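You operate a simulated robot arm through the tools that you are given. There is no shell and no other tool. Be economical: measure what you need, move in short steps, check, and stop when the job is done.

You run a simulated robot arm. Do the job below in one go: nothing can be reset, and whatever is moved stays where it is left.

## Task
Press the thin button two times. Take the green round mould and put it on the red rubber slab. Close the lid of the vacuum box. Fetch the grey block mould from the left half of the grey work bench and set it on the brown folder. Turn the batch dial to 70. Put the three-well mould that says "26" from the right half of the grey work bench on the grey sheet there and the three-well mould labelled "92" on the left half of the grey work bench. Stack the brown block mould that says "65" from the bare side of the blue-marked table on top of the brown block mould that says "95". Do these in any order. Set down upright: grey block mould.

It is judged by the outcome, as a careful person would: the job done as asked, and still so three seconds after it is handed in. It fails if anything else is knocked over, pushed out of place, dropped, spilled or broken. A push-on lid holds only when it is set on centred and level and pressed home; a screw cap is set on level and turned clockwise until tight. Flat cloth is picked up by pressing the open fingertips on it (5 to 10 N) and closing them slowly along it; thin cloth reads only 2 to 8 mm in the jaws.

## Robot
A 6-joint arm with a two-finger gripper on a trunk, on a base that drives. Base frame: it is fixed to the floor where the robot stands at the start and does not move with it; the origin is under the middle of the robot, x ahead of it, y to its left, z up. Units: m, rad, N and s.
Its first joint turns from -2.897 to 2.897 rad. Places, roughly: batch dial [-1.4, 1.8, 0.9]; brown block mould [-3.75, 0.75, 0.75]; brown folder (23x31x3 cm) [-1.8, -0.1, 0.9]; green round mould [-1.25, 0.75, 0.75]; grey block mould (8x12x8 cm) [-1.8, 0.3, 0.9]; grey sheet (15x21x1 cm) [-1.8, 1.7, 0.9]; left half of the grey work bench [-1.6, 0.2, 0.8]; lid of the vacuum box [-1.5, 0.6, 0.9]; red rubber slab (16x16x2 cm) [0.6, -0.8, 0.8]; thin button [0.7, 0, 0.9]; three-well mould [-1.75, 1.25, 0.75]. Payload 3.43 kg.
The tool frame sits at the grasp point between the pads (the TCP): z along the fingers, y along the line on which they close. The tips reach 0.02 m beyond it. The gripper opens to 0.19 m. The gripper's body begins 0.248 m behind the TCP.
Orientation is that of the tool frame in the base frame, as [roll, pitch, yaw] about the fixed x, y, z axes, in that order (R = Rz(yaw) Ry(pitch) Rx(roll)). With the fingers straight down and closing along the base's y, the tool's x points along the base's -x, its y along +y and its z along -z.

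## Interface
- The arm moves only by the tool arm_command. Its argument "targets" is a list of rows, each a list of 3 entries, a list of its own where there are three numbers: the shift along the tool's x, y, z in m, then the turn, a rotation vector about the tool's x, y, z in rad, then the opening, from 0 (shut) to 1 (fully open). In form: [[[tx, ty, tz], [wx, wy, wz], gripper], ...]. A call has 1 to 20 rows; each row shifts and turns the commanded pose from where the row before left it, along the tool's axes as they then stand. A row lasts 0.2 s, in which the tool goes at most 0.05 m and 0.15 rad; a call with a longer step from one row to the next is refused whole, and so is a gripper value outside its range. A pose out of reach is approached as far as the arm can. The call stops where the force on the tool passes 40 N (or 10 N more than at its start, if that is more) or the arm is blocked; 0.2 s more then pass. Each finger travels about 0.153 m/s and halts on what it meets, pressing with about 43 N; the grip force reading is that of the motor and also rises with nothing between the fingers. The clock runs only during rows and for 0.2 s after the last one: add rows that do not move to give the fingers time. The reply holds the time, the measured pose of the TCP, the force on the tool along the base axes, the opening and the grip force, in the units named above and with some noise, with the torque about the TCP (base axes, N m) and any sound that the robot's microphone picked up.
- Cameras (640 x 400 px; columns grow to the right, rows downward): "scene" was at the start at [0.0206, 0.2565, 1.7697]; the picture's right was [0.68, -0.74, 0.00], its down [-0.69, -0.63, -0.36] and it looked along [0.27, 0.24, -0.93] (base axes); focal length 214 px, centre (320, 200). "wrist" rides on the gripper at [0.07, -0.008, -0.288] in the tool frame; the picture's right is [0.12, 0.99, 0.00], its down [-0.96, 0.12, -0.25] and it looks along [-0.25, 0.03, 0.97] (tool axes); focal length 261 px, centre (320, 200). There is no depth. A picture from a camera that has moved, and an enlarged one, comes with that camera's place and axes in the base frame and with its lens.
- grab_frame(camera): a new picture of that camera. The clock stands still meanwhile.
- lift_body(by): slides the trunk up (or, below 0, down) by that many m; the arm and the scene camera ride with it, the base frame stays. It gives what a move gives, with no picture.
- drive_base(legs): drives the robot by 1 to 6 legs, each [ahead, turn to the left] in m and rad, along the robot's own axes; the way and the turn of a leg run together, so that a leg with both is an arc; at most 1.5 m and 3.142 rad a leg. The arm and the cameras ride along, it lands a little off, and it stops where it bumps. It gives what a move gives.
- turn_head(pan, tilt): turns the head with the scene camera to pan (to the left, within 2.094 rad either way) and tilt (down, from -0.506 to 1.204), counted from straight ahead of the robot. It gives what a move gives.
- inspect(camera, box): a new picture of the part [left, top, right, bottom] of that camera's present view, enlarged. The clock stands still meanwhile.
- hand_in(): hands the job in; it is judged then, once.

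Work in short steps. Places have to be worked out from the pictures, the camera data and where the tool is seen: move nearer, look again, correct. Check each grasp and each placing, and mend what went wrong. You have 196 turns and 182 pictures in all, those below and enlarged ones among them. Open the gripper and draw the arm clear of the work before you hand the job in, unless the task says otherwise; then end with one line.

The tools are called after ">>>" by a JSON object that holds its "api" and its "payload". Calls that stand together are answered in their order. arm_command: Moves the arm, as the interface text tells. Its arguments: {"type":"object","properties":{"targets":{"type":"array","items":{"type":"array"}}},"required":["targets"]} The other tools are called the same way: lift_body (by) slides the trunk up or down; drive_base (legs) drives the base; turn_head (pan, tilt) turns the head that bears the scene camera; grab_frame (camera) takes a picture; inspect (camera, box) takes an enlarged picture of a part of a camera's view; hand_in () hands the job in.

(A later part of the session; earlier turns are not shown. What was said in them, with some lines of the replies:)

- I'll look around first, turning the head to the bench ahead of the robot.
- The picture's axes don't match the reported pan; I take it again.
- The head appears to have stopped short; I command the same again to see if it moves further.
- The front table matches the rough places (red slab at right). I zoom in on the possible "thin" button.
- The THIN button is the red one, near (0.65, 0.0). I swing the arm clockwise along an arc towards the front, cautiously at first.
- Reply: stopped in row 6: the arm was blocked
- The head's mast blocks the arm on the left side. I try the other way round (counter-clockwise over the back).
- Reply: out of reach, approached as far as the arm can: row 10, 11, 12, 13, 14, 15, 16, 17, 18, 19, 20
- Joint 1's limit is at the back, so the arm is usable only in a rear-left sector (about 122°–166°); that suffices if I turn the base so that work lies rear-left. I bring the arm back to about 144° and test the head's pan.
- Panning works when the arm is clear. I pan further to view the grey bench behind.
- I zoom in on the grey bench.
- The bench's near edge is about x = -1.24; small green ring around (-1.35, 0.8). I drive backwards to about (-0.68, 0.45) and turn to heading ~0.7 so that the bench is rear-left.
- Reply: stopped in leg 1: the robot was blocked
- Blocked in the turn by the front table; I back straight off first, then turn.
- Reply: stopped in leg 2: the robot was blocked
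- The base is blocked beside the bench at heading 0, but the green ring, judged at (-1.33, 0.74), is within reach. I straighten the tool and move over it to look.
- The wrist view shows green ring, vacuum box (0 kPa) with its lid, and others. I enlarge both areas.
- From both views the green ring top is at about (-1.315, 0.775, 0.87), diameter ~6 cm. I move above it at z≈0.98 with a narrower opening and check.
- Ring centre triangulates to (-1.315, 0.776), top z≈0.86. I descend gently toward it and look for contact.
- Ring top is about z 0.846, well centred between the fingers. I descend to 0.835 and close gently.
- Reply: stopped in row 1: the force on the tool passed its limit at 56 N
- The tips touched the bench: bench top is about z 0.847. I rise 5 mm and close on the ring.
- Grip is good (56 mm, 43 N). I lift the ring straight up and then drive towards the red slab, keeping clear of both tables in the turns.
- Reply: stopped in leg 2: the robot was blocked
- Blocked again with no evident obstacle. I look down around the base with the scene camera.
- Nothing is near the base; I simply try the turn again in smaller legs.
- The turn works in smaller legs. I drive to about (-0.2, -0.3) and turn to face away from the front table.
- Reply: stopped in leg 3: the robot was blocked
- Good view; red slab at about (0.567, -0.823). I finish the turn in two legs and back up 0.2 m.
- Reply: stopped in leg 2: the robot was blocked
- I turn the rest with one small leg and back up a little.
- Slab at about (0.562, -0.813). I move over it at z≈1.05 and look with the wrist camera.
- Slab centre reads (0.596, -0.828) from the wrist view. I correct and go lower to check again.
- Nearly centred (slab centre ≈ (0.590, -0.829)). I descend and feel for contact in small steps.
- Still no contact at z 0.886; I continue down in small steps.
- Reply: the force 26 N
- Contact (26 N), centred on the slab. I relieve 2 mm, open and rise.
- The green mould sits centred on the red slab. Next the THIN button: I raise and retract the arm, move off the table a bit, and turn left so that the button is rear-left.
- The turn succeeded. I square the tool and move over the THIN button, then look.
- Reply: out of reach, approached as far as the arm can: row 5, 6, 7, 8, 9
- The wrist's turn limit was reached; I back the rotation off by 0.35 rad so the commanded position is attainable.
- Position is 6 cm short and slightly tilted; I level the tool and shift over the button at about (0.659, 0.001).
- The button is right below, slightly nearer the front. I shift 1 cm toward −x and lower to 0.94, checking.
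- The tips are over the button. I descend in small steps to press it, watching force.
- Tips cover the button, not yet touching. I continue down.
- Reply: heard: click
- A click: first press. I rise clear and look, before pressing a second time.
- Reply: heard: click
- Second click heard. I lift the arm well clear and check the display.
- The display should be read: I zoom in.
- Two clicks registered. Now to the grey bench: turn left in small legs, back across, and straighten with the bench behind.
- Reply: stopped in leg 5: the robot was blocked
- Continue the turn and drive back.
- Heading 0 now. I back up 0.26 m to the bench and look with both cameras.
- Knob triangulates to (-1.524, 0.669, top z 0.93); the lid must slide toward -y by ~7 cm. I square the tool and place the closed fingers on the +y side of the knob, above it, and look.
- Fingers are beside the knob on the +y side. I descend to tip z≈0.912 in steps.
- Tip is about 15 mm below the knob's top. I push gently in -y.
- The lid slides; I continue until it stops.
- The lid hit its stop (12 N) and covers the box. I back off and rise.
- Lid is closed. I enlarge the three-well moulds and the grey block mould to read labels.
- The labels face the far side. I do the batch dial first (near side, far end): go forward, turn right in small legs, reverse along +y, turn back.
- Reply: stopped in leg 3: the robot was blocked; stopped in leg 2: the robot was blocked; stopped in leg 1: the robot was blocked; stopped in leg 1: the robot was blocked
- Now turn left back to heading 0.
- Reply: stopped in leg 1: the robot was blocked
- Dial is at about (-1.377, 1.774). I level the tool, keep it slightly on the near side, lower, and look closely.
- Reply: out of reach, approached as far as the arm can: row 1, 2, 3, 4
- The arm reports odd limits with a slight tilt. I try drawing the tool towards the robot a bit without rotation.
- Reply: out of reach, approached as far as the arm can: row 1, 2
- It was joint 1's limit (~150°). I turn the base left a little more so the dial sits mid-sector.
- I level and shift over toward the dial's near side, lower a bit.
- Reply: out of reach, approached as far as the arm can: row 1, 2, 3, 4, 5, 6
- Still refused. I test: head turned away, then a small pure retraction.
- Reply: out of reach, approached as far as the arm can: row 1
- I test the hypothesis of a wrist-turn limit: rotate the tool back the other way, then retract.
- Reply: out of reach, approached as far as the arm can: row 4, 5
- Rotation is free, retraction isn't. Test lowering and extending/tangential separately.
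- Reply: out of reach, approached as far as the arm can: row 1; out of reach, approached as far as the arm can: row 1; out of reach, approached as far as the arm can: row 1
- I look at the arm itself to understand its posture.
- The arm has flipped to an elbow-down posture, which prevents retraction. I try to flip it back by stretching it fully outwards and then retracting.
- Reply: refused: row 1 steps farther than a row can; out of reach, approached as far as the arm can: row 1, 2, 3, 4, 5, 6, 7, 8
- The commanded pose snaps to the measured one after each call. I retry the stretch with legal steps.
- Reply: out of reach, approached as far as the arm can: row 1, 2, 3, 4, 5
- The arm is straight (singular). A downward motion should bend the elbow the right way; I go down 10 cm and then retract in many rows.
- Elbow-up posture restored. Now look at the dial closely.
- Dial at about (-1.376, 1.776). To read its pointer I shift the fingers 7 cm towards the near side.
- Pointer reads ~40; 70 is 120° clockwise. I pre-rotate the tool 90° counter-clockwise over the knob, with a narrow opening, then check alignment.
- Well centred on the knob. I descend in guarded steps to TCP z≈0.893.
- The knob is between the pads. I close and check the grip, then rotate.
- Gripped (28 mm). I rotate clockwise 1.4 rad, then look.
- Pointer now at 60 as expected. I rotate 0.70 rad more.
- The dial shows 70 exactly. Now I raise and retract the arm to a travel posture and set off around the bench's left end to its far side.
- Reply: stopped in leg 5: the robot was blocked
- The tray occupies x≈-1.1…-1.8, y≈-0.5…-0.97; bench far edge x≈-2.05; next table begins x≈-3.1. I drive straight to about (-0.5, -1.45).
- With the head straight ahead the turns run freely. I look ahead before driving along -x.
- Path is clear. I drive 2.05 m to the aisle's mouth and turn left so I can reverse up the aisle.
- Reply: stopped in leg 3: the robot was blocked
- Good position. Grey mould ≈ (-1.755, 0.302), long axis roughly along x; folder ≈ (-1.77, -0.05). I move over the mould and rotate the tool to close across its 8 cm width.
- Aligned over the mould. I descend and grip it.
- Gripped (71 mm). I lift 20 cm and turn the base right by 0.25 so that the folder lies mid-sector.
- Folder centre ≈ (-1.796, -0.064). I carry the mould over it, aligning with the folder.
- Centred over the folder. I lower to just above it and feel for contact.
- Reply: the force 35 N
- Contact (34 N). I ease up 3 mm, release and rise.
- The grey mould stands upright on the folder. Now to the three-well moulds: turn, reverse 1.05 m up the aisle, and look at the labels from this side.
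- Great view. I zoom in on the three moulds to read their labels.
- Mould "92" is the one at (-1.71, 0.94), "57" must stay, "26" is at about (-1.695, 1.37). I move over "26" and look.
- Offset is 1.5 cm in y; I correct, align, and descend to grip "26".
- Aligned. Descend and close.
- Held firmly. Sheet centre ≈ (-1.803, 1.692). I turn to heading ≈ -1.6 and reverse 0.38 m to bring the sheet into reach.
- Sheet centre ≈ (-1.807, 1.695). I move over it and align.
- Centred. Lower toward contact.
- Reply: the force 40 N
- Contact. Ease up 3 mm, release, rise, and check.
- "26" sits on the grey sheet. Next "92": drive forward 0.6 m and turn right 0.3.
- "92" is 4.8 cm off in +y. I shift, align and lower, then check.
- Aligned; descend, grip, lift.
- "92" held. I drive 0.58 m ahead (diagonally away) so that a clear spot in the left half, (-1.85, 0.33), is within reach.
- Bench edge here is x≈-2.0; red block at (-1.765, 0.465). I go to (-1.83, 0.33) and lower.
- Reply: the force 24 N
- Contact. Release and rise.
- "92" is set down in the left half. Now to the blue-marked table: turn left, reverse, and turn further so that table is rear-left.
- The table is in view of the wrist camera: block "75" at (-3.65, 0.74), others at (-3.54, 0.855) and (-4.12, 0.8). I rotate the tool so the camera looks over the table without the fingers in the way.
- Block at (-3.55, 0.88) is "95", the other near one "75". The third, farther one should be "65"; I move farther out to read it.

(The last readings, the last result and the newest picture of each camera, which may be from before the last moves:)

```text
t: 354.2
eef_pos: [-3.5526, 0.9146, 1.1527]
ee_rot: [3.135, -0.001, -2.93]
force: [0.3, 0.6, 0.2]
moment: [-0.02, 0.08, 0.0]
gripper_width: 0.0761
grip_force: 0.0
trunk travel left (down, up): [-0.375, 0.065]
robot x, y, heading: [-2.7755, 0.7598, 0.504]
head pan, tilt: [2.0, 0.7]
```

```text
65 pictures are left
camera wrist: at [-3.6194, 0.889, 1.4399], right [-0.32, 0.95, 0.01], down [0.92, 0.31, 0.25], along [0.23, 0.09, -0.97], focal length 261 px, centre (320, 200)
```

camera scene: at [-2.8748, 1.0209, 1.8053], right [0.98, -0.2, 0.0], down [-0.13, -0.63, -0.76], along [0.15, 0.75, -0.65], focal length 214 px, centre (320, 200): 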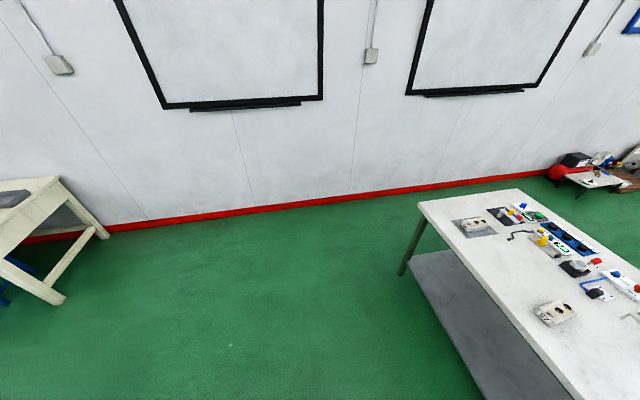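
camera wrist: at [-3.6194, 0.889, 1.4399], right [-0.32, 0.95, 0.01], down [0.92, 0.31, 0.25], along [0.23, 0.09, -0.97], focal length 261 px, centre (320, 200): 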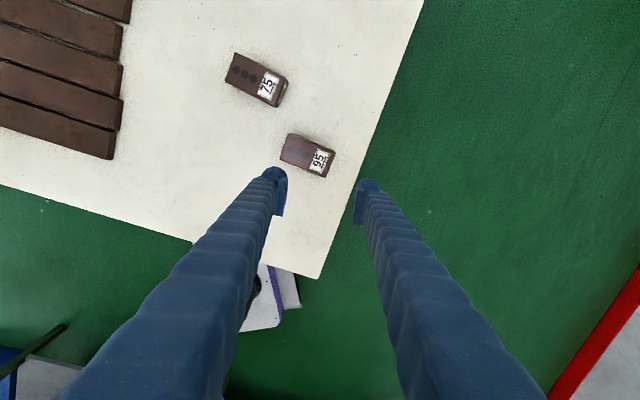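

The third block (-4.1, 0.8) is only reachable from the table's +y end. I drive round: heading 90°, ahead, heading 180°, ahead.

>>> {"api": "turn_head", "payload": {"pan": 0, "tilt": 0.8}}

>>> {"api": "drive_base", "payload": {"legs": [[0, 0.3], [0, 0.3], [0, 0.3], [0, 0.17]]}}

>>> {"api": "drive_base", "payload": {"legs": [[0.8, 0]]}}

>>> {"api": "drive_base", "payload": {"legs": [[0, 0.3], [0, 0.3], [0, 0.3]]}}

```text
t: 356.1
eef_pos: [-3.5538, 0.914, 1.1508]
ee_rot: [3.134, 0.0, -2.931]
force: [-0.1, 0.0, -0.6]
moment: [-0.02, -0.02, 0.01]
gripper_width: 0.0758
grip_force: 0.1
trunk travel left (down, up): [-0.375, 0.065]
robot x, y, heading: [-2.7746, 0.7644, 0.496]
head pan, tilt: [0.0, 0.799]
```

```text
t: 361.5
eef_pos: [-3.2639, 0.137, 1.1493]
ee_rot: [3.133, 0.002, -1.835]
force: [0.4, -0.5, 0.1]
moment: [0.09, -0.09, -0.02]
gripper_width: 0.0761
grip_force: 0.0
trunk travel left (down, up): [-0.375, 0.065]
robot x, y, heading: [-2.8372, 0.7608, 1.59]
head pan, tilt: [0.0, 0.799]
```

```text
t: 367.3
eef_pos: [-3.2789, 0.9372, 1.1522]
ee_rot: [3.135, 0.002, -1.832]
force: [0.0, -0.3, 0.2]
moment: [-0.03, 0.05, -0.01]
gripper_width: 0.0757
grip_force: 0.1
trunk travel left (down, up): [-0.375, 0.065]
robot x, y, heading: [-2.8562, 1.5618, 1.593]
head pan, tilt: [0.0, 0.799]
```

```text
t: 371.8
eef_pos: [-2.6245, 0.8429, 1.1522]
ee_rot: [3.134, 0.001, -0.928]
force: [0.3, -0.4, -0.2]
moment: [-0.01, -0.01, -0.01]
gripper_width: 0.0761
grip_force: 0.0
trunk travel left (down, up): [-0.375, 0.065]
robot x, y, heading: [-2.8821, 1.5191, 2.492]
head pan, tilt: [0.0, 0.799]
```

>>> {"api": "drive_base", "payload": {"legs": [[0, 0.3], [0, 0.3]]}}

>>> {"api": "grab_frame", "payload": {"camera": "scene"}}

```text
t: 374.9
eef_pos: [-2.2834, 1.1107, 1.1514]
ee_rot: [3.134, 0.003, -0.326]
force: [0.7, -0.1, -0.3]
moment: [-0.03, 0.03, -0.03]
gripper_width: 0.0758
grip_force: 0.0
trunk travel left (down, up): [-0.375, 0.065]
robot x, y, heading: [-2.8842, 1.4823, 3.089]
head pan, tilt: [0.0, 0.799]
```

```text
64 pictures are left
camera scene: at [-2.9526, 1.2758, 1.7975], right [0.05, 1.0, 0.0], down [0.71, -0.04, -0.7], along [-0.7, 0.03, -0.72], focal length 214 px, centre (320, 200)
```

scene: 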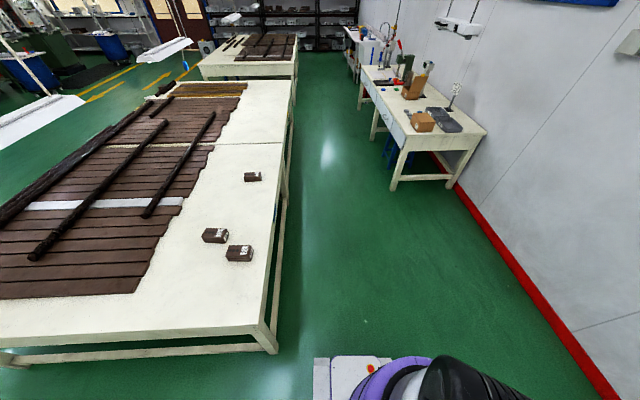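

The table runs along -x, with three brown blocks near its +y edge. I zoom in on them.

>>> {"api": "inspect", "payload": {"camera": "scene", "box": [190, 160, 280, 270]}}

```text
3.64 times, centred on (235, 215) of scene
camera zoom: at [-2.9526, 1.2758, 1.7975], right [0.05, 1.0, 0.0], down [0.71, -0.04, -0.7], along [-0.7, 0.03, -0.72], focal length 780 px, centre (629, 146)
```

zoom: 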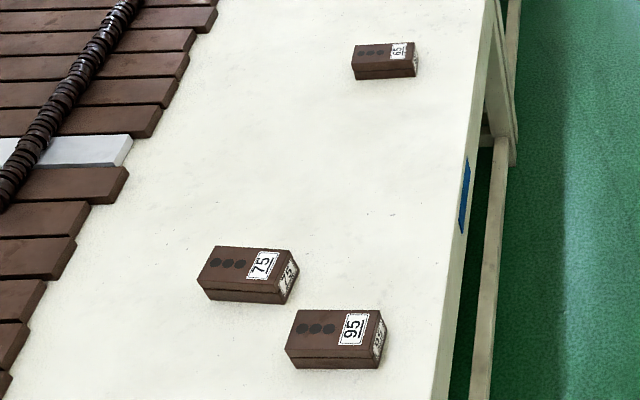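

The far block reads "65". With heading ≈π I can do it all by driving along the table: ahead 1.58 m first.

>>> {"api": "drive_base", "payload": {"legs": [[0, 0.07]]}}

>>> {"api": "drive_base", "payload": {"legs": [[0.8, 0], [0.78, 0]]}}

>>> {"api": "grab_frame", "payload": {"camera": "wrist"}}

```text
t: 375.9
eef_pos: [-2.2584, 1.1543, 1.153]
ee_rot: [3.132, 0.003, -0.255]
force: [0.4, 0.0, -0.9]
moment: [-0.03, 0.1, 0.02]
gripper_width: 0.0759
grip_force: 0.0
trunk travel left (down, up): [-0.375, 0.065]
robot x, y, heading: [-2.8846, 1.4788, -3.121]
head pan, tilt: [0.0, 0.799]
```

```text
t: 386.9
eef_pos: [-3.8387, 1.1158, 1.1541]
ee_rot: [3.134, 0.002, -0.248]
force: [0.2, -0.7, 0.6]
moment: [0.0, -0.04, 0.03]
gripper_width: 0.0758
grip_force: 0.2
trunk travel left (down, up): [-0.375, 0.065]
robot x, y, heading: [-4.4676, 1.4354, -3.112]
head pan, tilt: [0.0, 0.799]
```

```text
62 pictures are left
camera wrist: at [-3.7679, 1.1089, 1.4415], right [-0.13, -0.99, 0.01], down [-0.96, 0.12, 0.25], along [-0.25, 0.02, -0.97], focal length 261 px, centre (320, 200)
```

wrist: 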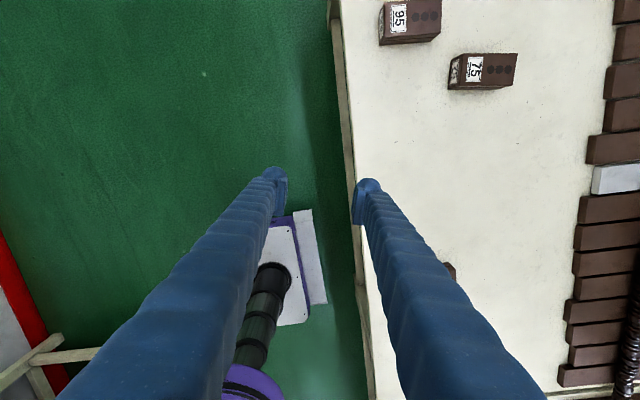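

I move 0.12 m further ahead, then bring the tool over "65" with the fingers to close along x.

>>> {"api": "drive_base", "payload": {"legs": [[0.12, 0]]}}

>>> {"api": "arm_command", "payload": {"targets": [[[0, 0, 0], [0, 0, -0.14], 0.6], [[0, 0, 0], [0, 0, -0.14], 0.6], [[0, 0, 0], [0, 0, -0.14], 0.6], [[0, 0, 0], [0, 0, -0.14], 0.6], [[0, 0, 0], [0, 0, -0.14], 0.6], [[0, 0, 0], [0, 0, -0.14], 0.6], [[0, 0, 0], [0, 0, -0.14], 0.6], [[0, 0, 0], [0, 0, -0.14], 0.6], [[0, 0, 0], [0, 0, -0.14], 0.6], [[0, 0, 0], [0, 0, -0.14], 0.6], [[0, 0, 0], [0, 0, -0.14], 0.6], [[0, 0, 0], [0, 0, -0.14], 0.6], [[0, 0, 0], [0, 0, -0.139], 0.6], [[0, 0, 0], [0, 0, 0], 0.6]]}}

>>> {"api": "grab_frame", "payload": {"camera": "wrist"}}

```text
t: 388.3
eef_pos: [-3.9596, 1.1124, 1.1543]
ee_rot: [3.134, 0.001, -0.247]
force: [-0.7, 0.5, 0.4]
moment: [0.01, -0.08, 0.02]
gripper_width: 0.076
grip_force: 0.0
trunk travel left (down, up): [-0.375, 0.065]
robot x, y, heading: [-4.5834, 1.4309, -3.11]
head pan, tilt: [0.0, 0.799]
```

```text
t: 391.3
eef_pos: [-3.9584, 1.1119, 1.1555]
ee_rot: [-3.138, 0.006, 1.575]
force: [1.0, -0.8, 0.5]
moment: [0.02, 0.0, -0.02]
gripper_width: 0.1143
grip_force: 0.1
trunk travel left (down, up): [-0.375, 0.065]
robot x, y, heading: [-4.5896, 1.4325, -3.107]
head pan, tilt: [0.0, 0.799]
```

```text
61 pictures are left
camera wrist: at [-3.9676, 1.1838, 1.4423], right [0.99, 0.12, 0.0], down [0.12, -0.96, 0.25], along [0.03, -0.25, -0.97], focal length 261 px, centre (320, 200)
```

wrist: 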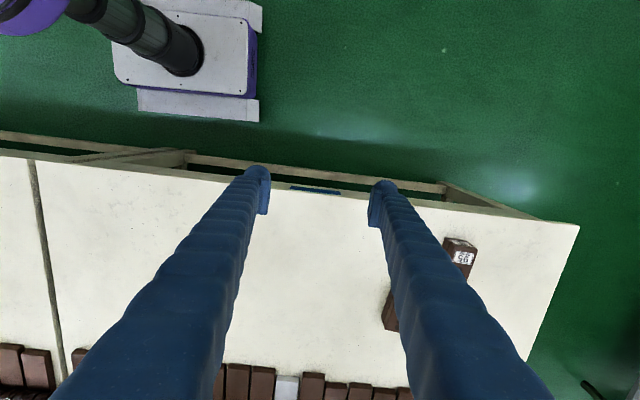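

I move over "65".

>>> {"api": "arm_command", "payload": {"targets": [[[-0.0367, -0.0217, 0.005], [0, 0, 0], 0.6], [[-0.0367, -0.0217, 0.005], [0, 0, 0], 0.6], [[-0.0367, -0.0217, 0.005], [0, 0, 0], 0.6], [[-0.0367, -0.0217, 0.005], [0, 0, 0], 0.6], [[-0.0367, -0.0217, 0.005], [0, 0, 0], 0.6], [[-0.0367, -0.0217, 0.005], [0, 0, 0], 0.6], [[-0.0367, -0.0217, 0.005], [0, 0, 0], 0.6], [[0, 0, 0], [0, 0, 0], 0.6]]}}

>>> {"api": "grab_frame", "payload": {"camera": "wrist"}}

```text
t: 393.1
eef_pos: [-4.1112, 0.8531, 1.1217]
ee_rot: [-3.138, 0.007, 1.573]
force: [0.4, 0.2, 0.4]
moment: [0.04, 0.04, 0.04]
gripper_width: 0.114
grip_force: 0.0
trunk travel left (down, up): [-0.375, 0.065]
robot x, y, heading: [-4.5882, 1.4363, -3.11]
head pan, tilt: [0.0, 0.799]
```

```text
60 pictures are left
camera wrist: at [-4.1178, 0.9251, 1.4098], right [0.99, 0.12, 0.0], down [0.12, -0.96, 0.25], along [0.03, -0.25, -0.97], focal length 261 px, centre (320, 200)
```

wrist: 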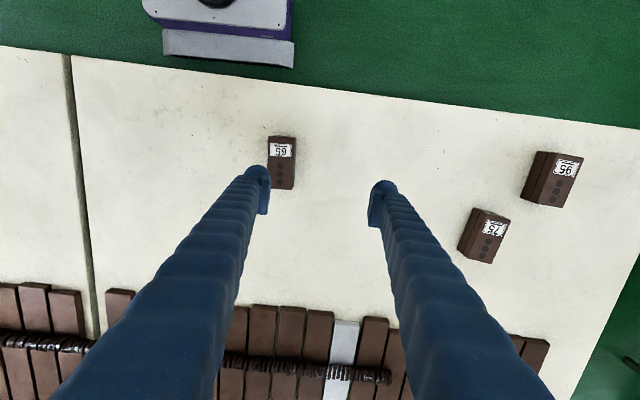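

The block tops triangulate to z≈0.78 (table ≈0.74), "65" at (-4.20, 0.843). I drive 0.1 m ahead for comfortable reach and check.

>>> {"api": "drive_base", "payload": {"legs": [[0.1, 0]]}}

>>> {"api": "arm_command", "payload": {"targets": [[[0, 0, 0.045], [0, 0, 0], 0.6], [[0, 0, 0.045], [0, 0, 0], 0.6], [[0, 0, 0.045], [0, 0, 0], 0.6], [[0, 0, 0], [0, 0, 0], 0.6]]}}

>>> {"api": "grab_frame", "payload": {"camera": "wrist"}}

```text
t: 394.5
eef_pos: [-4.2143, 0.8503, 1.1231]
ee_rot: [-3.14, 0.006, 1.573]
force: [-0.7, 0.2, -0.5]
moment: [-0.03, -0.15, 0.0]
gripper_width: 0.1142
grip_force: 0.1
trunk travel left (down, up): [-0.375, 0.065]
robot x, y, heading: [-4.6865, 1.4312, -3.11]
head pan, tilt: [0.0, 0.799]
```

```text
t: 395.5
eef_pos: [-4.2115, 0.8499, 0.9878]
ee_rot: [-3.139, 0.007, 1.572]
force: [0.1, 0.2, 0.7]
moment: [0.07, -0.04, -0.01]
gripper_width: 0.1138
grip_force: 0.1
trunk travel left (down, up): [-0.375, 0.065]
robot x, y, heading: [-4.6889, 1.4225, -3.11]
head pan, tilt: [0.0, 0.799]
```

```text
59 pictures are left
camera wrist: at [-4.2195, 0.9209, 1.2756], right [0.99, 0.12, 0.0], down [0.12, -0.96, 0.25], along [0.03, -0.25, -0.97], focal length 261 px, centre (320, 200)
```

wrist: 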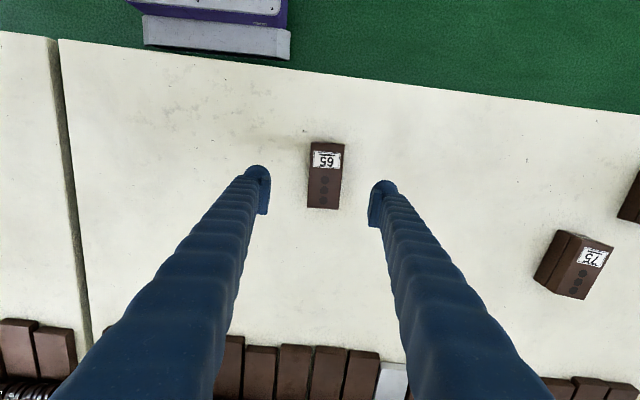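

"65" is confirmed and nearly centred. I correct (+1.1 cm x, -0.6 cm y, 4° twist) and descend in stages.

>>> {"api": "arm_command", "payload": {"targets": [[[-0.006, 0.011, 0.04], [0, 0, -0.075], 0.55], [[0, 0, 0.045], [0, 0, 0], 0.55], [[0, 0, 0.045], [0, 0, 0], 0.55], [[0, 0, 0.03], [0, 0, 0], 0.55], [[0, 0, 0], [0, 0, 0], 0.55]]}}

>>> {"api": "grab_frame", "payload": {"camera": "wrist"}}

```text
t: 396.7
eef_pos: [-4.2015, 0.8415, 0.8278]
ee_rot: [-3.136, 0.008, 1.648]
force: [-0.3, -0.3, -0.3]
moment: [0.01, -0.03, -0.01]
gripper_width: 0.1047
grip_force: 0.1
trunk travel left (down, up): [-0.375, 0.065]
robot x, y, heading: [-4.6913, 1.4302, -3.117]
head pan, tilt: [0.0, 0.799]
```

```text
58 pictures are left
camera wrist: at [-4.2147, 0.913, 1.1164], right [0.98, 0.19, 0.0], down [0.19, -0.95, 0.25], along [0.05, -0.25, -0.97], focal length 261 px, centre (320, 200)
```

wrist: 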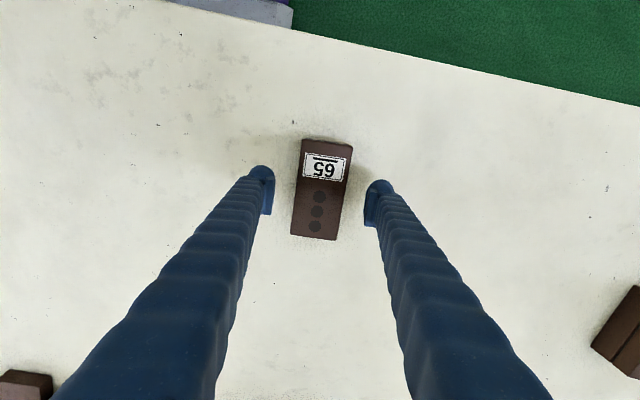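

I check the label closely before gripping.

>>> {"api": "inspect", "payload": {"camera": "wrist", "box": [280, 130, 380, 250]}}

```text
3.33 times, centred on (330, 190) of wrist
camera zoom: at [-4.2147, 0.913, 1.1164], right [0.98, 0.19, 0.0], down [0.19, -0.95, 0.25], along [0.05, -0.25, -0.97], focal length 869 px, centre (287, 233)
```

zoom: 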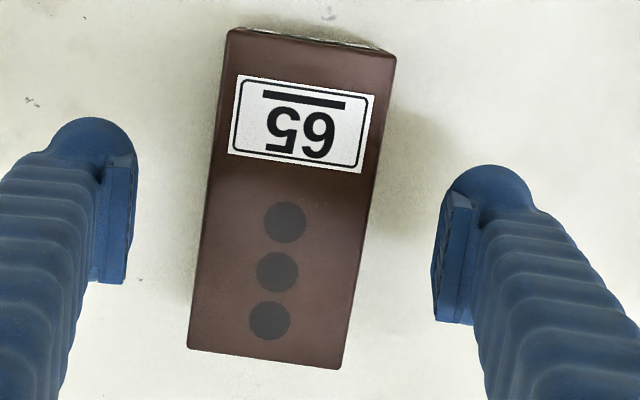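

It is "65". Descend carefully to the block.

>>> {"api": "arm_command", "payload": {"targets": [[[0, 0.002, 0.03], [0, 0, 0], 0.55], [[0, 0, 0.015], [0, 0, 0], 0.55], [[0, 0, 0], [0, 0, 0], 0.55]]}}

>>> {"api": "arm_command", "payload": {"targets": [[[0, 0, 0.006], [0, 0, 0], 0.55], [[0, 0, 0.005], [0, 0, 0], 0.55], [[0, 0, 0.004], [0, 0, 0], 0.55], [[0, 0, 0], [0, 0, 0], 0.55]]}}

>>> {"api": "grab_frame", "payload": {"camera": "wrist"}}

```text
t: 397.5
eef_pos: [-4.1998, 0.8417, 0.7844]
ee_rot: [-3.138, 0.007, 1.648]
force: [0.1, 0.3, -0.7]
moment: [-0.01, -0.03, 0.04]
gripper_width: 0.1041
grip_force: 0.0
trunk travel left (down, up): [-0.375, 0.065]
robot x, y, heading: [-4.6882, 1.4315, -3.108]
head pan, tilt: [0.0, 0.799]
```

```text
t: 398.0
eef_pos: [-4.1997, 0.8406, 0.7823]
ee_rot: [-3.14, 0.01, 1.648]
force: [-7.0, 6.3, 19.3]
moment: [0.28, 0.01, 0.15]
gripper_width: 0.1043
grip_force: 0.0
trunk travel left (down, up): [-0.375, 0.065]
robot x, y, heading: [-4.6893, 1.4294, -3.11]
head pan, tilt: [0.0, 0.799]
stopped in row 2: the force on the tool passed its limit at 47 N (the readings are from after the stop); the commanded pose is now the measured one
```

```text
56 pictures are left
camera wrist: at [-4.2129, 0.9128, 1.0695], right [0.98, 0.19, 0.0], down [0.19, -0.95, 0.26], along [0.05, -0.25, -0.97], focal length 261 px, centre (320, 200)
```

wrist: 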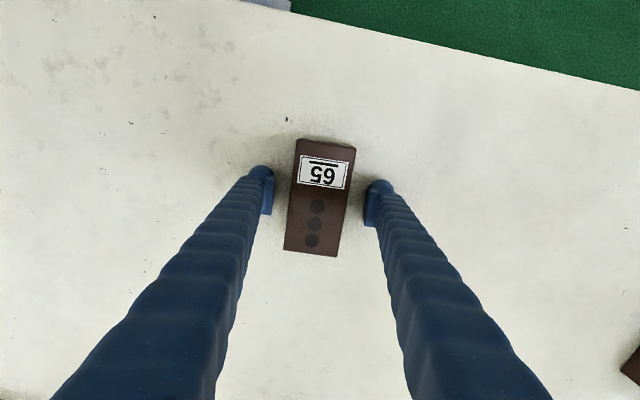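

Tips touched the table (z≈0.762). I rise 6 mm and close on the block, then lift.

>>> {"api": "arm_command", "payload": {"targets": [[[0, 0, -0.006], [0, 0, 0], 0.55], [[0, 0, 0], [0, 0, 0], 0.45], [[0, 0, 0], [0, 0, 0], 0.35], [[0, 0, 0], [0, 0, 0], 0.2], [[0, 0, 0], [0, 0, 0], 0.2], [[0, 0, 0], [0, 0, 0], 0.2]]}}

>>> {"api": "arm_command", "payload": {"targets": [[[0, 0, -0.03], [0, 0, 0], 0.2], [[0, 0, -0.045], [0, 0, 0], 0.2], [[0, 0, -0.045], [0, 0, 0], 0.2], [[0, 0, -0.045], [0, 0, 0], 0.2], [[0, 0, -0.045], [0, 0, 0], 0.2], [[0, 0, 0], [0, 0, 0], 0.2]]}}

>>> {"api": "grab_frame", "payload": {"camera": "wrist"}}

```text
t: 399.4
eef_pos: [-4.1997, 0.8406, 0.7856]
ee_rot: [-3.141, 0.008, 1.647]
force: [0.6, -0.6, -0.4]
moment: [-0.11, -0.08, 0.02]
gripper_width: 0.0596
grip_force: 43.2
trunk travel left (down, up): [-0.375, 0.065]
robot x, y, heading: [-4.6878, 1.4279, -3.109]
head pan, tilt: [0.0, 0.799]
```

```text
t: 400.8
eef_pos: [-4.1994, 0.8416, 0.9945]
ee_rot: [-3.139, 0.01, 1.647]
force: [-0.5, 0.9, -4.9]
moment: [-0.03, -0.01, 0.02]
gripper_width: 0.0598
grip_force: 42.9
trunk travel left (down, up): [-0.375, 0.065]
robot x, y, heading: [-4.6881, 1.4298, -3.109]
head pan, tilt: [0.0, 0.799]
```

```text
55 pictures are left
camera wrist: at [-4.2112, 0.9135, 1.2825], right [0.98, 0.19, 0.0], down [0.19, -0.95, 0.25], along [0.05, -0.25, -0.97], focal length 261 px, centre (320, 200)
```

wrist: 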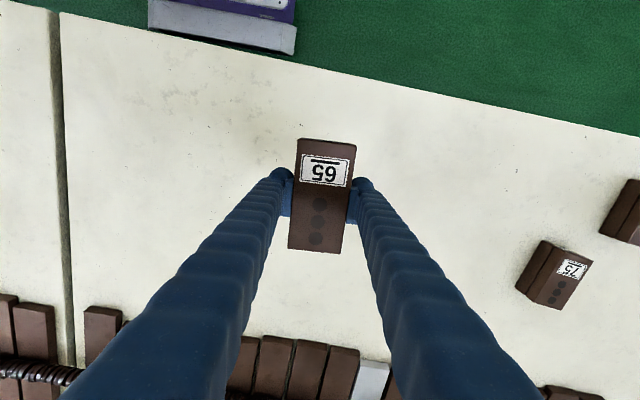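

Held. I reverse 0.64 m so the block hovers near "95".

>>> {"api": "drive_base", "payload": {"legs": [[-0.64, 0]]}}

>>> {"api": "grab_frame", "payload": {"camera": "wrist"}}

```text
t: 405.5
eef_pos: [-3.5577, 0.8618, 0.9952]
ee_rot: [3.141, 0.008, 1.648]
force: [0.3, 0.0, -6.1]
moment: [-0.03, 0.0, 0.02]
gripper_width: 0.0598
grip_force: 42.5
trunk travel left (down, up): [-0.375, 0.065]
robot x, y, heading: [-4.0512, 1.4477, -3.105]
head pan, tilt: [0.0, 0.799]
```

```text
54 pictures are left
camera wrist: at [-3.5705, 0.9331, 1.2825], right [0.98, 0.2, 0.0], down [0.19, -0.95, 0.26], along [0.05, -0.25, -0.97], focal length 261 px, centre (320, 200)
```

wrist: 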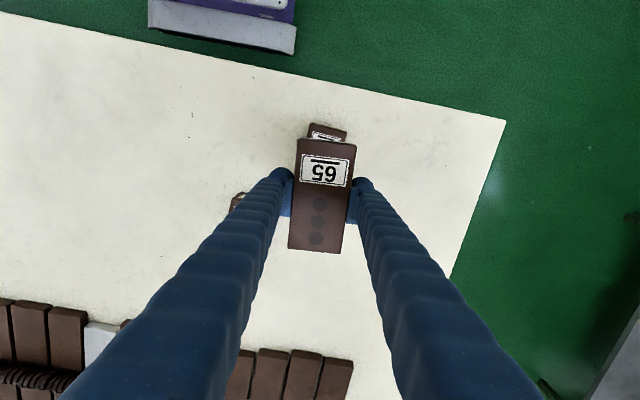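

The held block hides "95". I shift the tool 11 cm in -y to see "95" fully.

>>> {"api": "arm_command", "payload": {"targets": [[[-0.04, 0, 0], [0, 0, 0], 0.2], [[-0.04, 0, 0], [0, 0, 0], 0.2], [[-0.03, 0, 0], [0, 0, 0], 0.2], [[0, 0, 0], [0, 0, 0], 0.2]]}}

>>> {"api": "grab_frame", "payload": {"camera": "wrist"}}

>>> {"api": "inspect", "payload": {"camera": "wrist", "box": [250, 50, 410, 170]}}

```text
t: 406.5
eef_pos: [-3.5501, 0.7517, 0.9968]
ee_rot: [-3.14, 0.008, 1.648]
force: [-0.3, -0.4, -5.2]
moment: [0.03, -0.01, -0.01]
gripper_width: 0.0594
grip_force: 42.9
trunk travel left (down, up): [-0.375, 0.065]
robot x, y, heading: [-4.0492, 1.448, -3.108]
head pan, tilt: [0.0, 0.799]
```

```text
53 pictures are left
camera wrist: at [-3.5633, 0.8234, 1.2837], right [0.98, 0.2, 0.0], down [0.19, -0.95, 0.25], along [0.05, -0.25, -0.97], focal length 261 px, centre (320, 200)
```

wrist: 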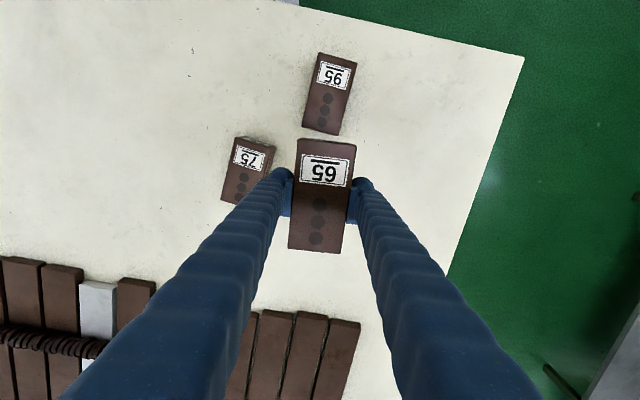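

```text
3.33 times, centred on (330, 110) of wrist
camera zoom: at [-3.5633, 0.8234, 1.2837], right [0.98, 0.2, 0.0], down [0.19, -0.95, 0.25], along [0.05, -0.25, -0.97], focal length 869 px, centre (287, 500)
```

zoom: 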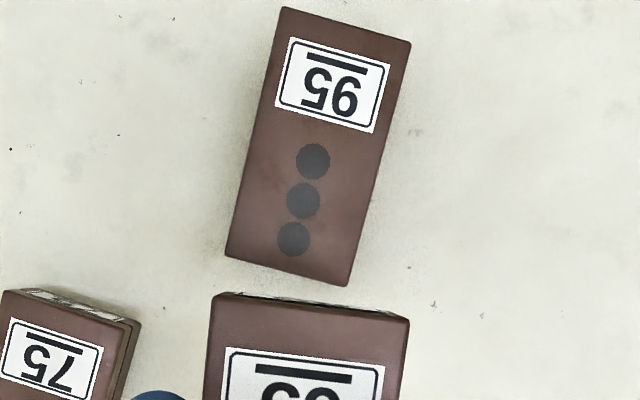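

"95" is clearly seen. To fix its height and centre I take a second view from 12 cm higher.

>>> {"api": "arm_command", "payload": {"targets": [[[0, 0, -0.04], [0, 0, 0], 0.2], [[0, 0, -0.04], [0, 0, 0], 0.2], [[0, 0, -0.04], [0, 0, 0], 0.2], [[0, 0, 0], [0, 0, 0], 0.2]]}}

>>> {"api": "inspect", "payload": {"camera": "wrist", "box": [250, 50, 410, 170]}}

```text
t: 407.5
eef_pos: [-3.549, 0.753, 1.1168]
ee_rot: [-3.139, 0.009, 1.648]
force: [0.0, 0.0, -5.0]
moment: [-0.08, 0.03, -0.01]
gripper_width: 0.0597
grip_force: 43.2
trunk travel left (down, up): [-0.375, 0.065]
robot x, y, heading: [-4.0472, 1.4492, -3.113]
head pan, tilt: [0.0, 0.799]
```

```text
3.33 times, centred on (330, 110) of wrist
camera zoom: at [-3.5618, 0.8247, 1.4036], right [0.98, 0.2, 0.0], down [0.19, -0.95, 0.26], along [0.05, -0.25, -0.97], focal length 869 px, centre (287, 500)
```

zoom: 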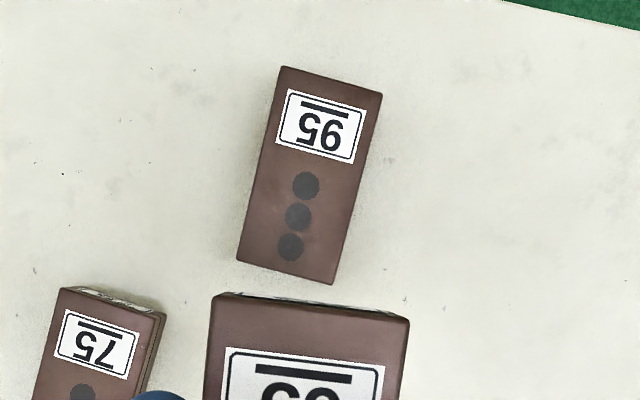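

"95" centre ≈ (-3.560, 0.883), top z ≈ 0.83, axis 87°. I bring "65" above it, aligned, at z≈0.92.

>>> {"api": "arm_command", "payload": {"targets": [[[0.041, -0.0005, 0], [0, 0, 0], 0.2], [[0.041, -0.0005, 0], [0, 0, 0], 0.2], [[0.0405, -0.0005, 0], [0, 0, 0], 0.2], [[0, 0, 0.03], [0, 0, 0.131], 0.2], [[0, 0, 0.045], [0, 0, 0], 0.2], [[0, 0, 0.045], [0, 0, 0], 0.2], [[0, 0, 0.045], [0, 0, 0], 0.2], [[0, 0, 0.025], [0, 0, 0], 0.2], [[0, 0, 0], [0, 0, 0], 0.2]]}}

>>> {"api": "turn_head", "payload": {"pan": 1.5, "tilt": 0.8}}

>>> {"api": "grab_frame", "payload": {"camera": "scene"}}

>>> {"api": "grab_frame", "payload": {"camera": "wrist"}}

```text
t: 409.5
eef_pos: [-3.5604, 0.871, 0.9255]
ee_rot: [3.141, 0.011, 1.517]
force: [-0.8, 0.0, -5.3]
moment: [-0.01, -0.01, 0.0]
gripper_width: 0.0593
grip_force: 43.9
trunk travel left (down, up): [-0.375, 0.065]
robot x, y, heading: [-4.0472, 1.4464, -3.111]
head pan, tilt: [0.0, 0.799]
```

```text
t: 411.1
eef_pos: [-3.5597, 0.8732, 0.925]
ee_rot: [-3.139, 0.01, 1.517]
force: [0.2, -0.7, -5.5]
moment: [0.03, 0.01, 0.0]
gripper_width: 0.0597
grip_force: 42.5
trunk travel left (down, up): [-0.375, 0.065]
robot x, y, heading: [-4.0493, 1.4503, -3.11]
head pan, tilt: [1.499, 0.799]
```

```text
50 pictures are left
camera scene: at [-4.0235, 1.1579, 1.7973], right [-1.0, 0.04, 0.0], down [0.03, 0.72, -0.7], along [-0.03, -0.7, -0.72], focal length 214 px, centre (320, 200)
```

scene: 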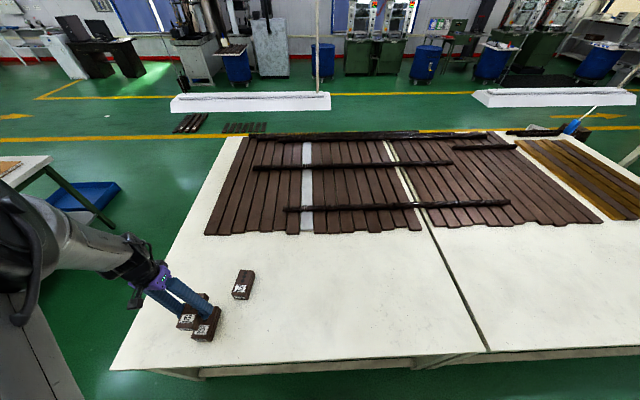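

```text
49 pictures are left
camera wrist: at [-3.5636, 0.9457, 1.2123], right [1.0, 0.07, 0.0], down [0.06, -0.96, 0.26], along [0.01, -0.26, -0.97], focal length 261 px, centre (320, 200)
```

wrist: 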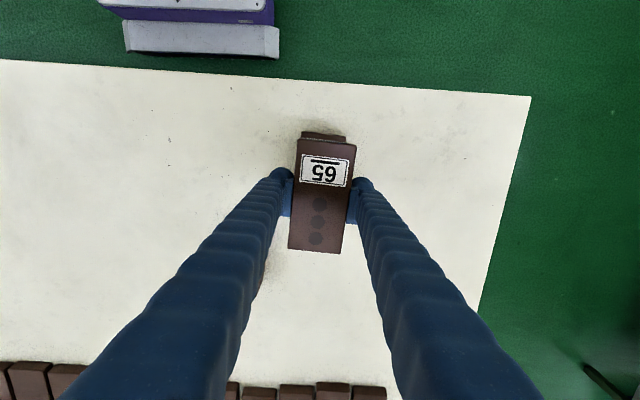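

The scene camera now sees both blocks; I zoom in.

>>> {"api": "inspect", "payload": {"camera": "scene", "box": [150, 260, 270, 350]}}

>>> {"api": "inspect", "payload": {"camera": "wrist", "box": [270, 110, 370, 270]}}

```text
4.44 times, centred on (210, 305) of scene
camera zoom: at [-4.0235, 1.1579, 1.7973], right [-1.0, 0.04, 0.0], down [0.03, 0.72, -0.7], along [-0.03, -0.7, -0.72], focal length 953 px, centre (809, -267)
```

zoom: 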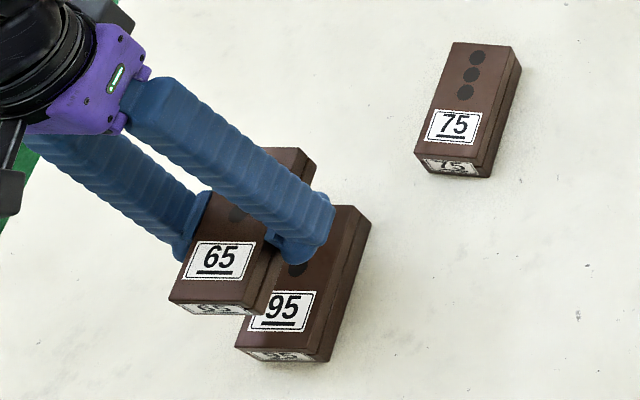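

```text
2.50 times, centred on (320, 190) of wrist
camera zoom: at [-3.5636, 0.9457, 1.2123], right [1.0, 0.07, 0.0], down [0.06, -0.96, 0.26], along [0.01, -0.26, -0.97], focal length 652 px, centre (320, 225)
```

zoom: 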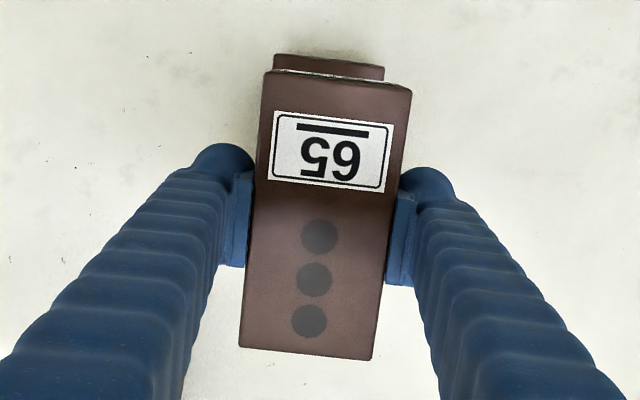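

Both ends nearly coincide (≈4 mm short in y). I correct and descend to 0.85, then feel for contact.

>>> {"api": "arm_command", "payload": {"targets": [[[0.004, 0, 0.03], [0, 0, 0], 0.2], [[0, 0, 0.03], [0, 0, 0], 0.2], [[0, 0, 0.01], [0, 0, 0], 0.2], [[0, 0, 0], [0, 0, 0], 0.2]]}}

>>> {"api": "inspect", "payload": {"camera": "scene", "box": [150, 260, 270, 350]}}

```text
t: 412.1
eef_pos: [-3.5601, 0.8776, 0.8554]
ee_rot: [-3.14, 0.009, 1.518]
force: [0.2, -0.8, -6.5]
moment: [-0.05, -0.02, 0.0]
gripper_width: 0.0597
grip_force: 42.7
trunk travel left (down, up): [-0.375, 0.065]
robot x, y, heading: [-4.0491, 1.4473, -3.104]
head pan, tilt: [1.499, 0.799]
```

```text
4.44 times, centred on (210, 305) of scene
camera zoom: at [-4.0234, 1.158, 1.7973], right [-1.0, 0.04, 0.0], down [0.03, 0.72, -0.7], along [-0.03, -0.7, -0.72], focal length 953 px, centre (809, -267)
```

zoom: 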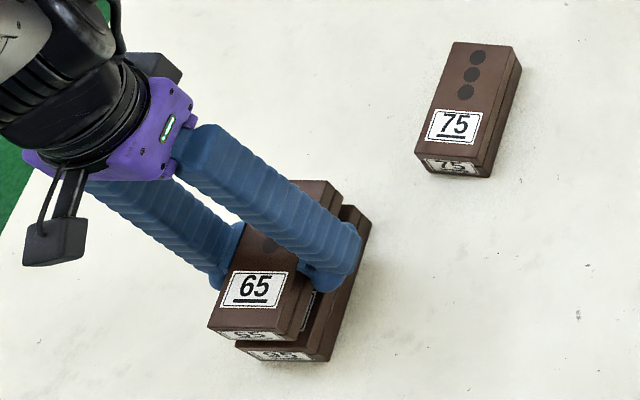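

Alignment looks right. Continue down in small steps.

>>> {"api": "arm_command", "payload": {"targets": [[[0, 0, 0.008], [0, 0, 0], 0.2], [[0, 0, 0.006], [0, 0, 0], 0.2], [[0, 0, 0], [0, 0, 0], 0.2]]}}

>>> {"api": "arm_command", "payload": {"targets": [[[0, 0, 0.004], [0, 0, 0], 0.2], [[0, 0, 0.003], [0, 0, 0], 0.2], [[0, 0, 0.003], [0, 0, 0], 0.2], [[0, 0, 0], [0, 0, 0], 0.2]]}}

>>> {"api": "inspect", "payload": {"camera": "scene", "box": [150, 260, 270, 350]}}

```text
t: 412.9
eef_pos: [-3.5601, 0.8761, 0.8426]
ee_rot: [-3.14, 0.008, 1.516]
force: [0.6, 2.5, 11.0]
moment: [0.77, 0.03, 0.01]
gripper_width: 0.0595
grip_force: 43.1
trunk travel left (down, up): [-0.375, 0.065]
robot x, y, heading: [-4.0478, 1.4476, -3.109]
head pan, tilt: [1.499, 0.799]
```

```text
t: 413.4
eef_pos: [-3.5589, 0.8764, 0.8415]
ee_rot: [3.141, 0.011, 1.516]
force: [-3.5, -0.2, 17.5]
moment: [0.61, 0.14, -0.03]
gripper_width: 0.0594
grip_force: 43.2
trunk travel left (down, up): [-0.375, 0.065]
robot x, y, heading: [-4.047, 1.4497, -3.113]
head pan, tilt: [1.499, 0.799]
stopped in row 2: the force on the tool passed its limit at 42 N (the readings are from after the stop); the commanded pose is now the measured one
```

```text
4.44 times, centred on (210, 305) of scene
camera zoom: at [-4.0247, 1.1593, 1.7976], right [-1.0, 0.04, 0.0], down [0.03, 0.72, -0.7], along [-0.03, -0.7, -0.72], focal length 953 px, centre (809, -267)
```

zoom: 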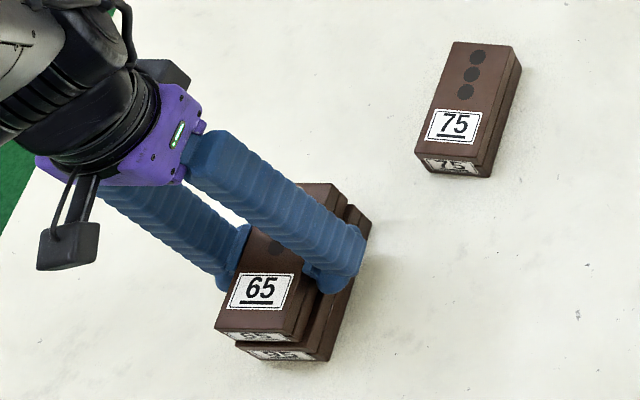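

Contact, but "65" may sit a bit off laterally. I zoom closer before releasing.

>>> {"api": "inspect", "payload": {"camera": "scene", "box": [190, 295, 240, 345]}}

>>> {"api": "inspect", "payload": {"camera": "wrist", "box": [270, 110, 370, 270]}}

```text
8.00 times, centred on (215, 320) of scene
camera zoom: at [-4.0247, 1.1593, 1.7976], right [-1.0, 0.04, 0.0], down [0.03, 0.72, -0.7], along [-0.03, -0.7, -0.72], focal length 1716 px, centre (1160, -760)
```

zoom: 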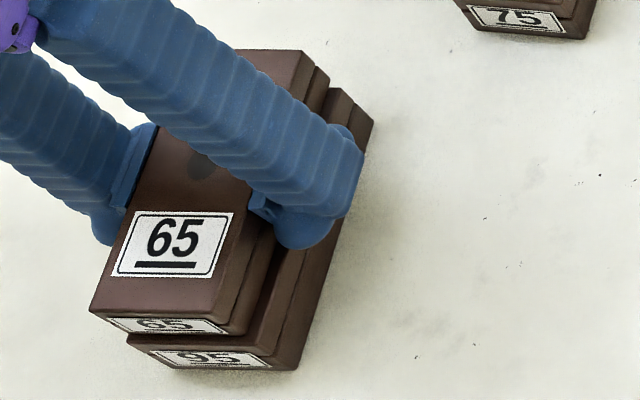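

```text
2.50 times, centred on (320, 190) of wrist
camera zoom: at [-3.564, 0.9489, 1.1287], right [1.0, 0.07, 0.0], down [0.06, -0.96, 0.26], along [0.02, -0.26, -0.97], focal length 652 px, centre (320, 225)
```

zoom: 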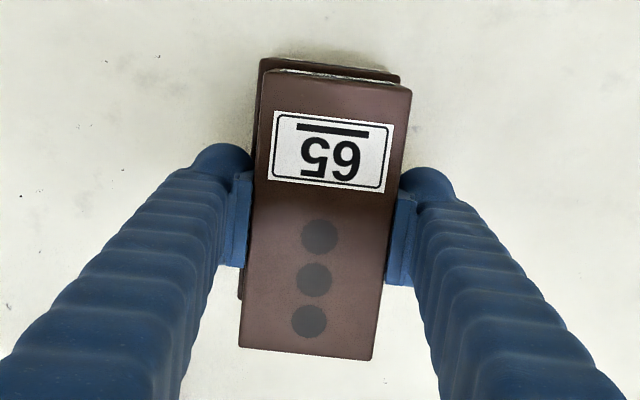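

Allowing for parallax the two blocks are aligned within about 4 mm. I ease off and release, then rise.

>>> {"api": "arm_command", "payload": {"targets": [[[0, 0, -0.001], [0, 0, 0], 0.2], [[0, 0, 0], [0, 0, 0], 0.33], [[0, 0, 0], [0, 0, 0], 0.42], [[0, 0, 0], [0, 0, 0], 0.5], [[0, 0, 0], [0, 0, 0], 0.5], [[0, 0, -0.02], [0, 0, 0], 0.5], [[0, 0, -0.04], [0, 0, 0], 0.5], [[0, 0, -0.045], [0, 0, 0], 0.5], [[0, 0, -0.045], [0, 0, 0], 0.5], [[0, 0, -0.045], [0, 0, 0], 0.5], [[0, 0, 0], [0, 0, 0], 0.5]]}}

>>> {"api": "grab_frame", "payload": {"camera": "wrist"}}

>>> {"api": "inspect", "payload": {"camera": "scene", "box": [150, 260, 270, 350]}}

```text
t: 415.8
eef_pos: [-3.5587, 0.8774, 1.0361]
ee_rot: [-3.141, 0.009, 1.516]
force: [-1.0, 0.1, 0.0]
moment: [-0.06, 0.01, 0.01]
gripper_width: 0.0952
grip_force: 0.1
trunk travel left (down, up): [-0.375, 0.065]
robot x, y, heading: [-4.0447, 1.4489, -3.109]
head pan, tilt: [1.499, 0.799]
```

```text
42 pictures are left
camera wrist: at [-3.5634, 0.9499, 1.3228], right [1.0, 0.07, 0.0], down [0.06, -0.96, 0.26], along [0.02, -0.26, -0.97], focal length 261 px, centre (320, 200)
```

wrist: 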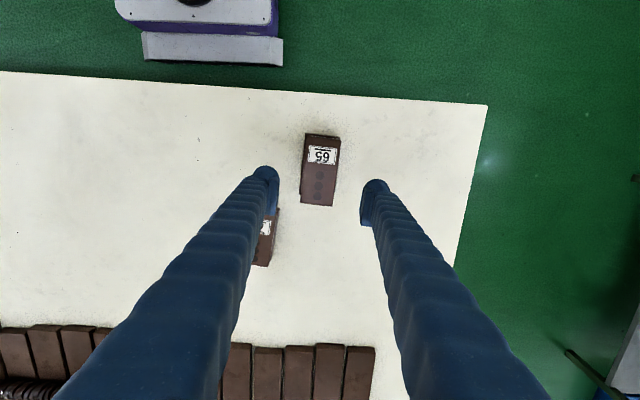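

```text
4.44 times, centred on (210, 305) of scene
camera zoom: at [-4.023, 1.1582, 1.7973], right [-1.0, 0.04, 0.0], down [0.03, 0.72, -0.7], along [-0.03, -0.7, -0.72], focal length 953 px, centre (809, -267)
```

zoom: 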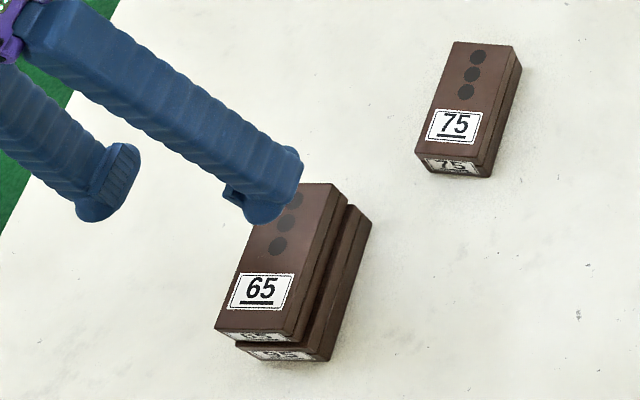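

The stack stands. I draw the arm up clear with the gripper open, then hand in.

>>> {"api": "arm_command", "payload": {"targets": [[[0, 0, -0.045], [0, 0, 0], 0.8], [[0.03, 0, -0.035], [0, 0, 0], 1], [[0.045, 0, -0.02], [0, 0, 0], 1], [[0.045, 0, 0], [0, 0, 0], 1], [[0.045, 0, 0], [0, 0, 0], 1], [[0, 0, 0], [0, 0, 0], 1]]}}

>>> {"api": "grab_frame", "payload": {"camera": "scene"}}

```text
t: 417.2
eef_pos: [-3.5499, 1.043, 1.1334]
ee_rot: [3.14, 0.011, 1.517]
force: [0.9, -1.0, 0.2]
moment: [-0.02, 0.01, 0.0]
gripper_width: 0.19
grip_force: 0.0
trunk travel left (down, up): [-0.375, 0.065]
robot x, y, heading: [-4.052, 1.449, -3.109]
head pan, tilt: [1.499, 0.799]
```

```text
40 pictures are left
camera scene: at [-4.0236, 1.1585, 1.7973], right [-1.0, 0.04, 0.0], down [0.03, 0.72, -0.7], along [-0.03, -0.7, -0.72], focal length 214 px, centre (320, 200)
```

scene: 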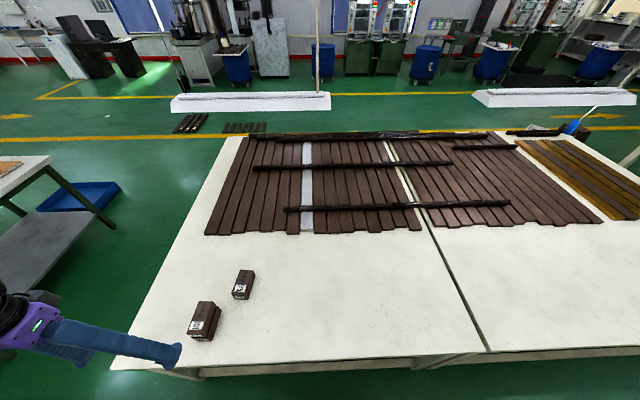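

Everything is in place and the arm is clear; I hand the job in.

>>> {"api": "hand_in", "payload": {}}

```text
The job is handed in.
```

I did all seven parts of the job and handed it in: THIN button pressed twice, green mould on the red slab, vacuum-box lid closed, grey mould upright on the folder, dial at 70, mould "26" on the grey sheet and "92" on the left half of the bench, and block "65" stacked on "95".
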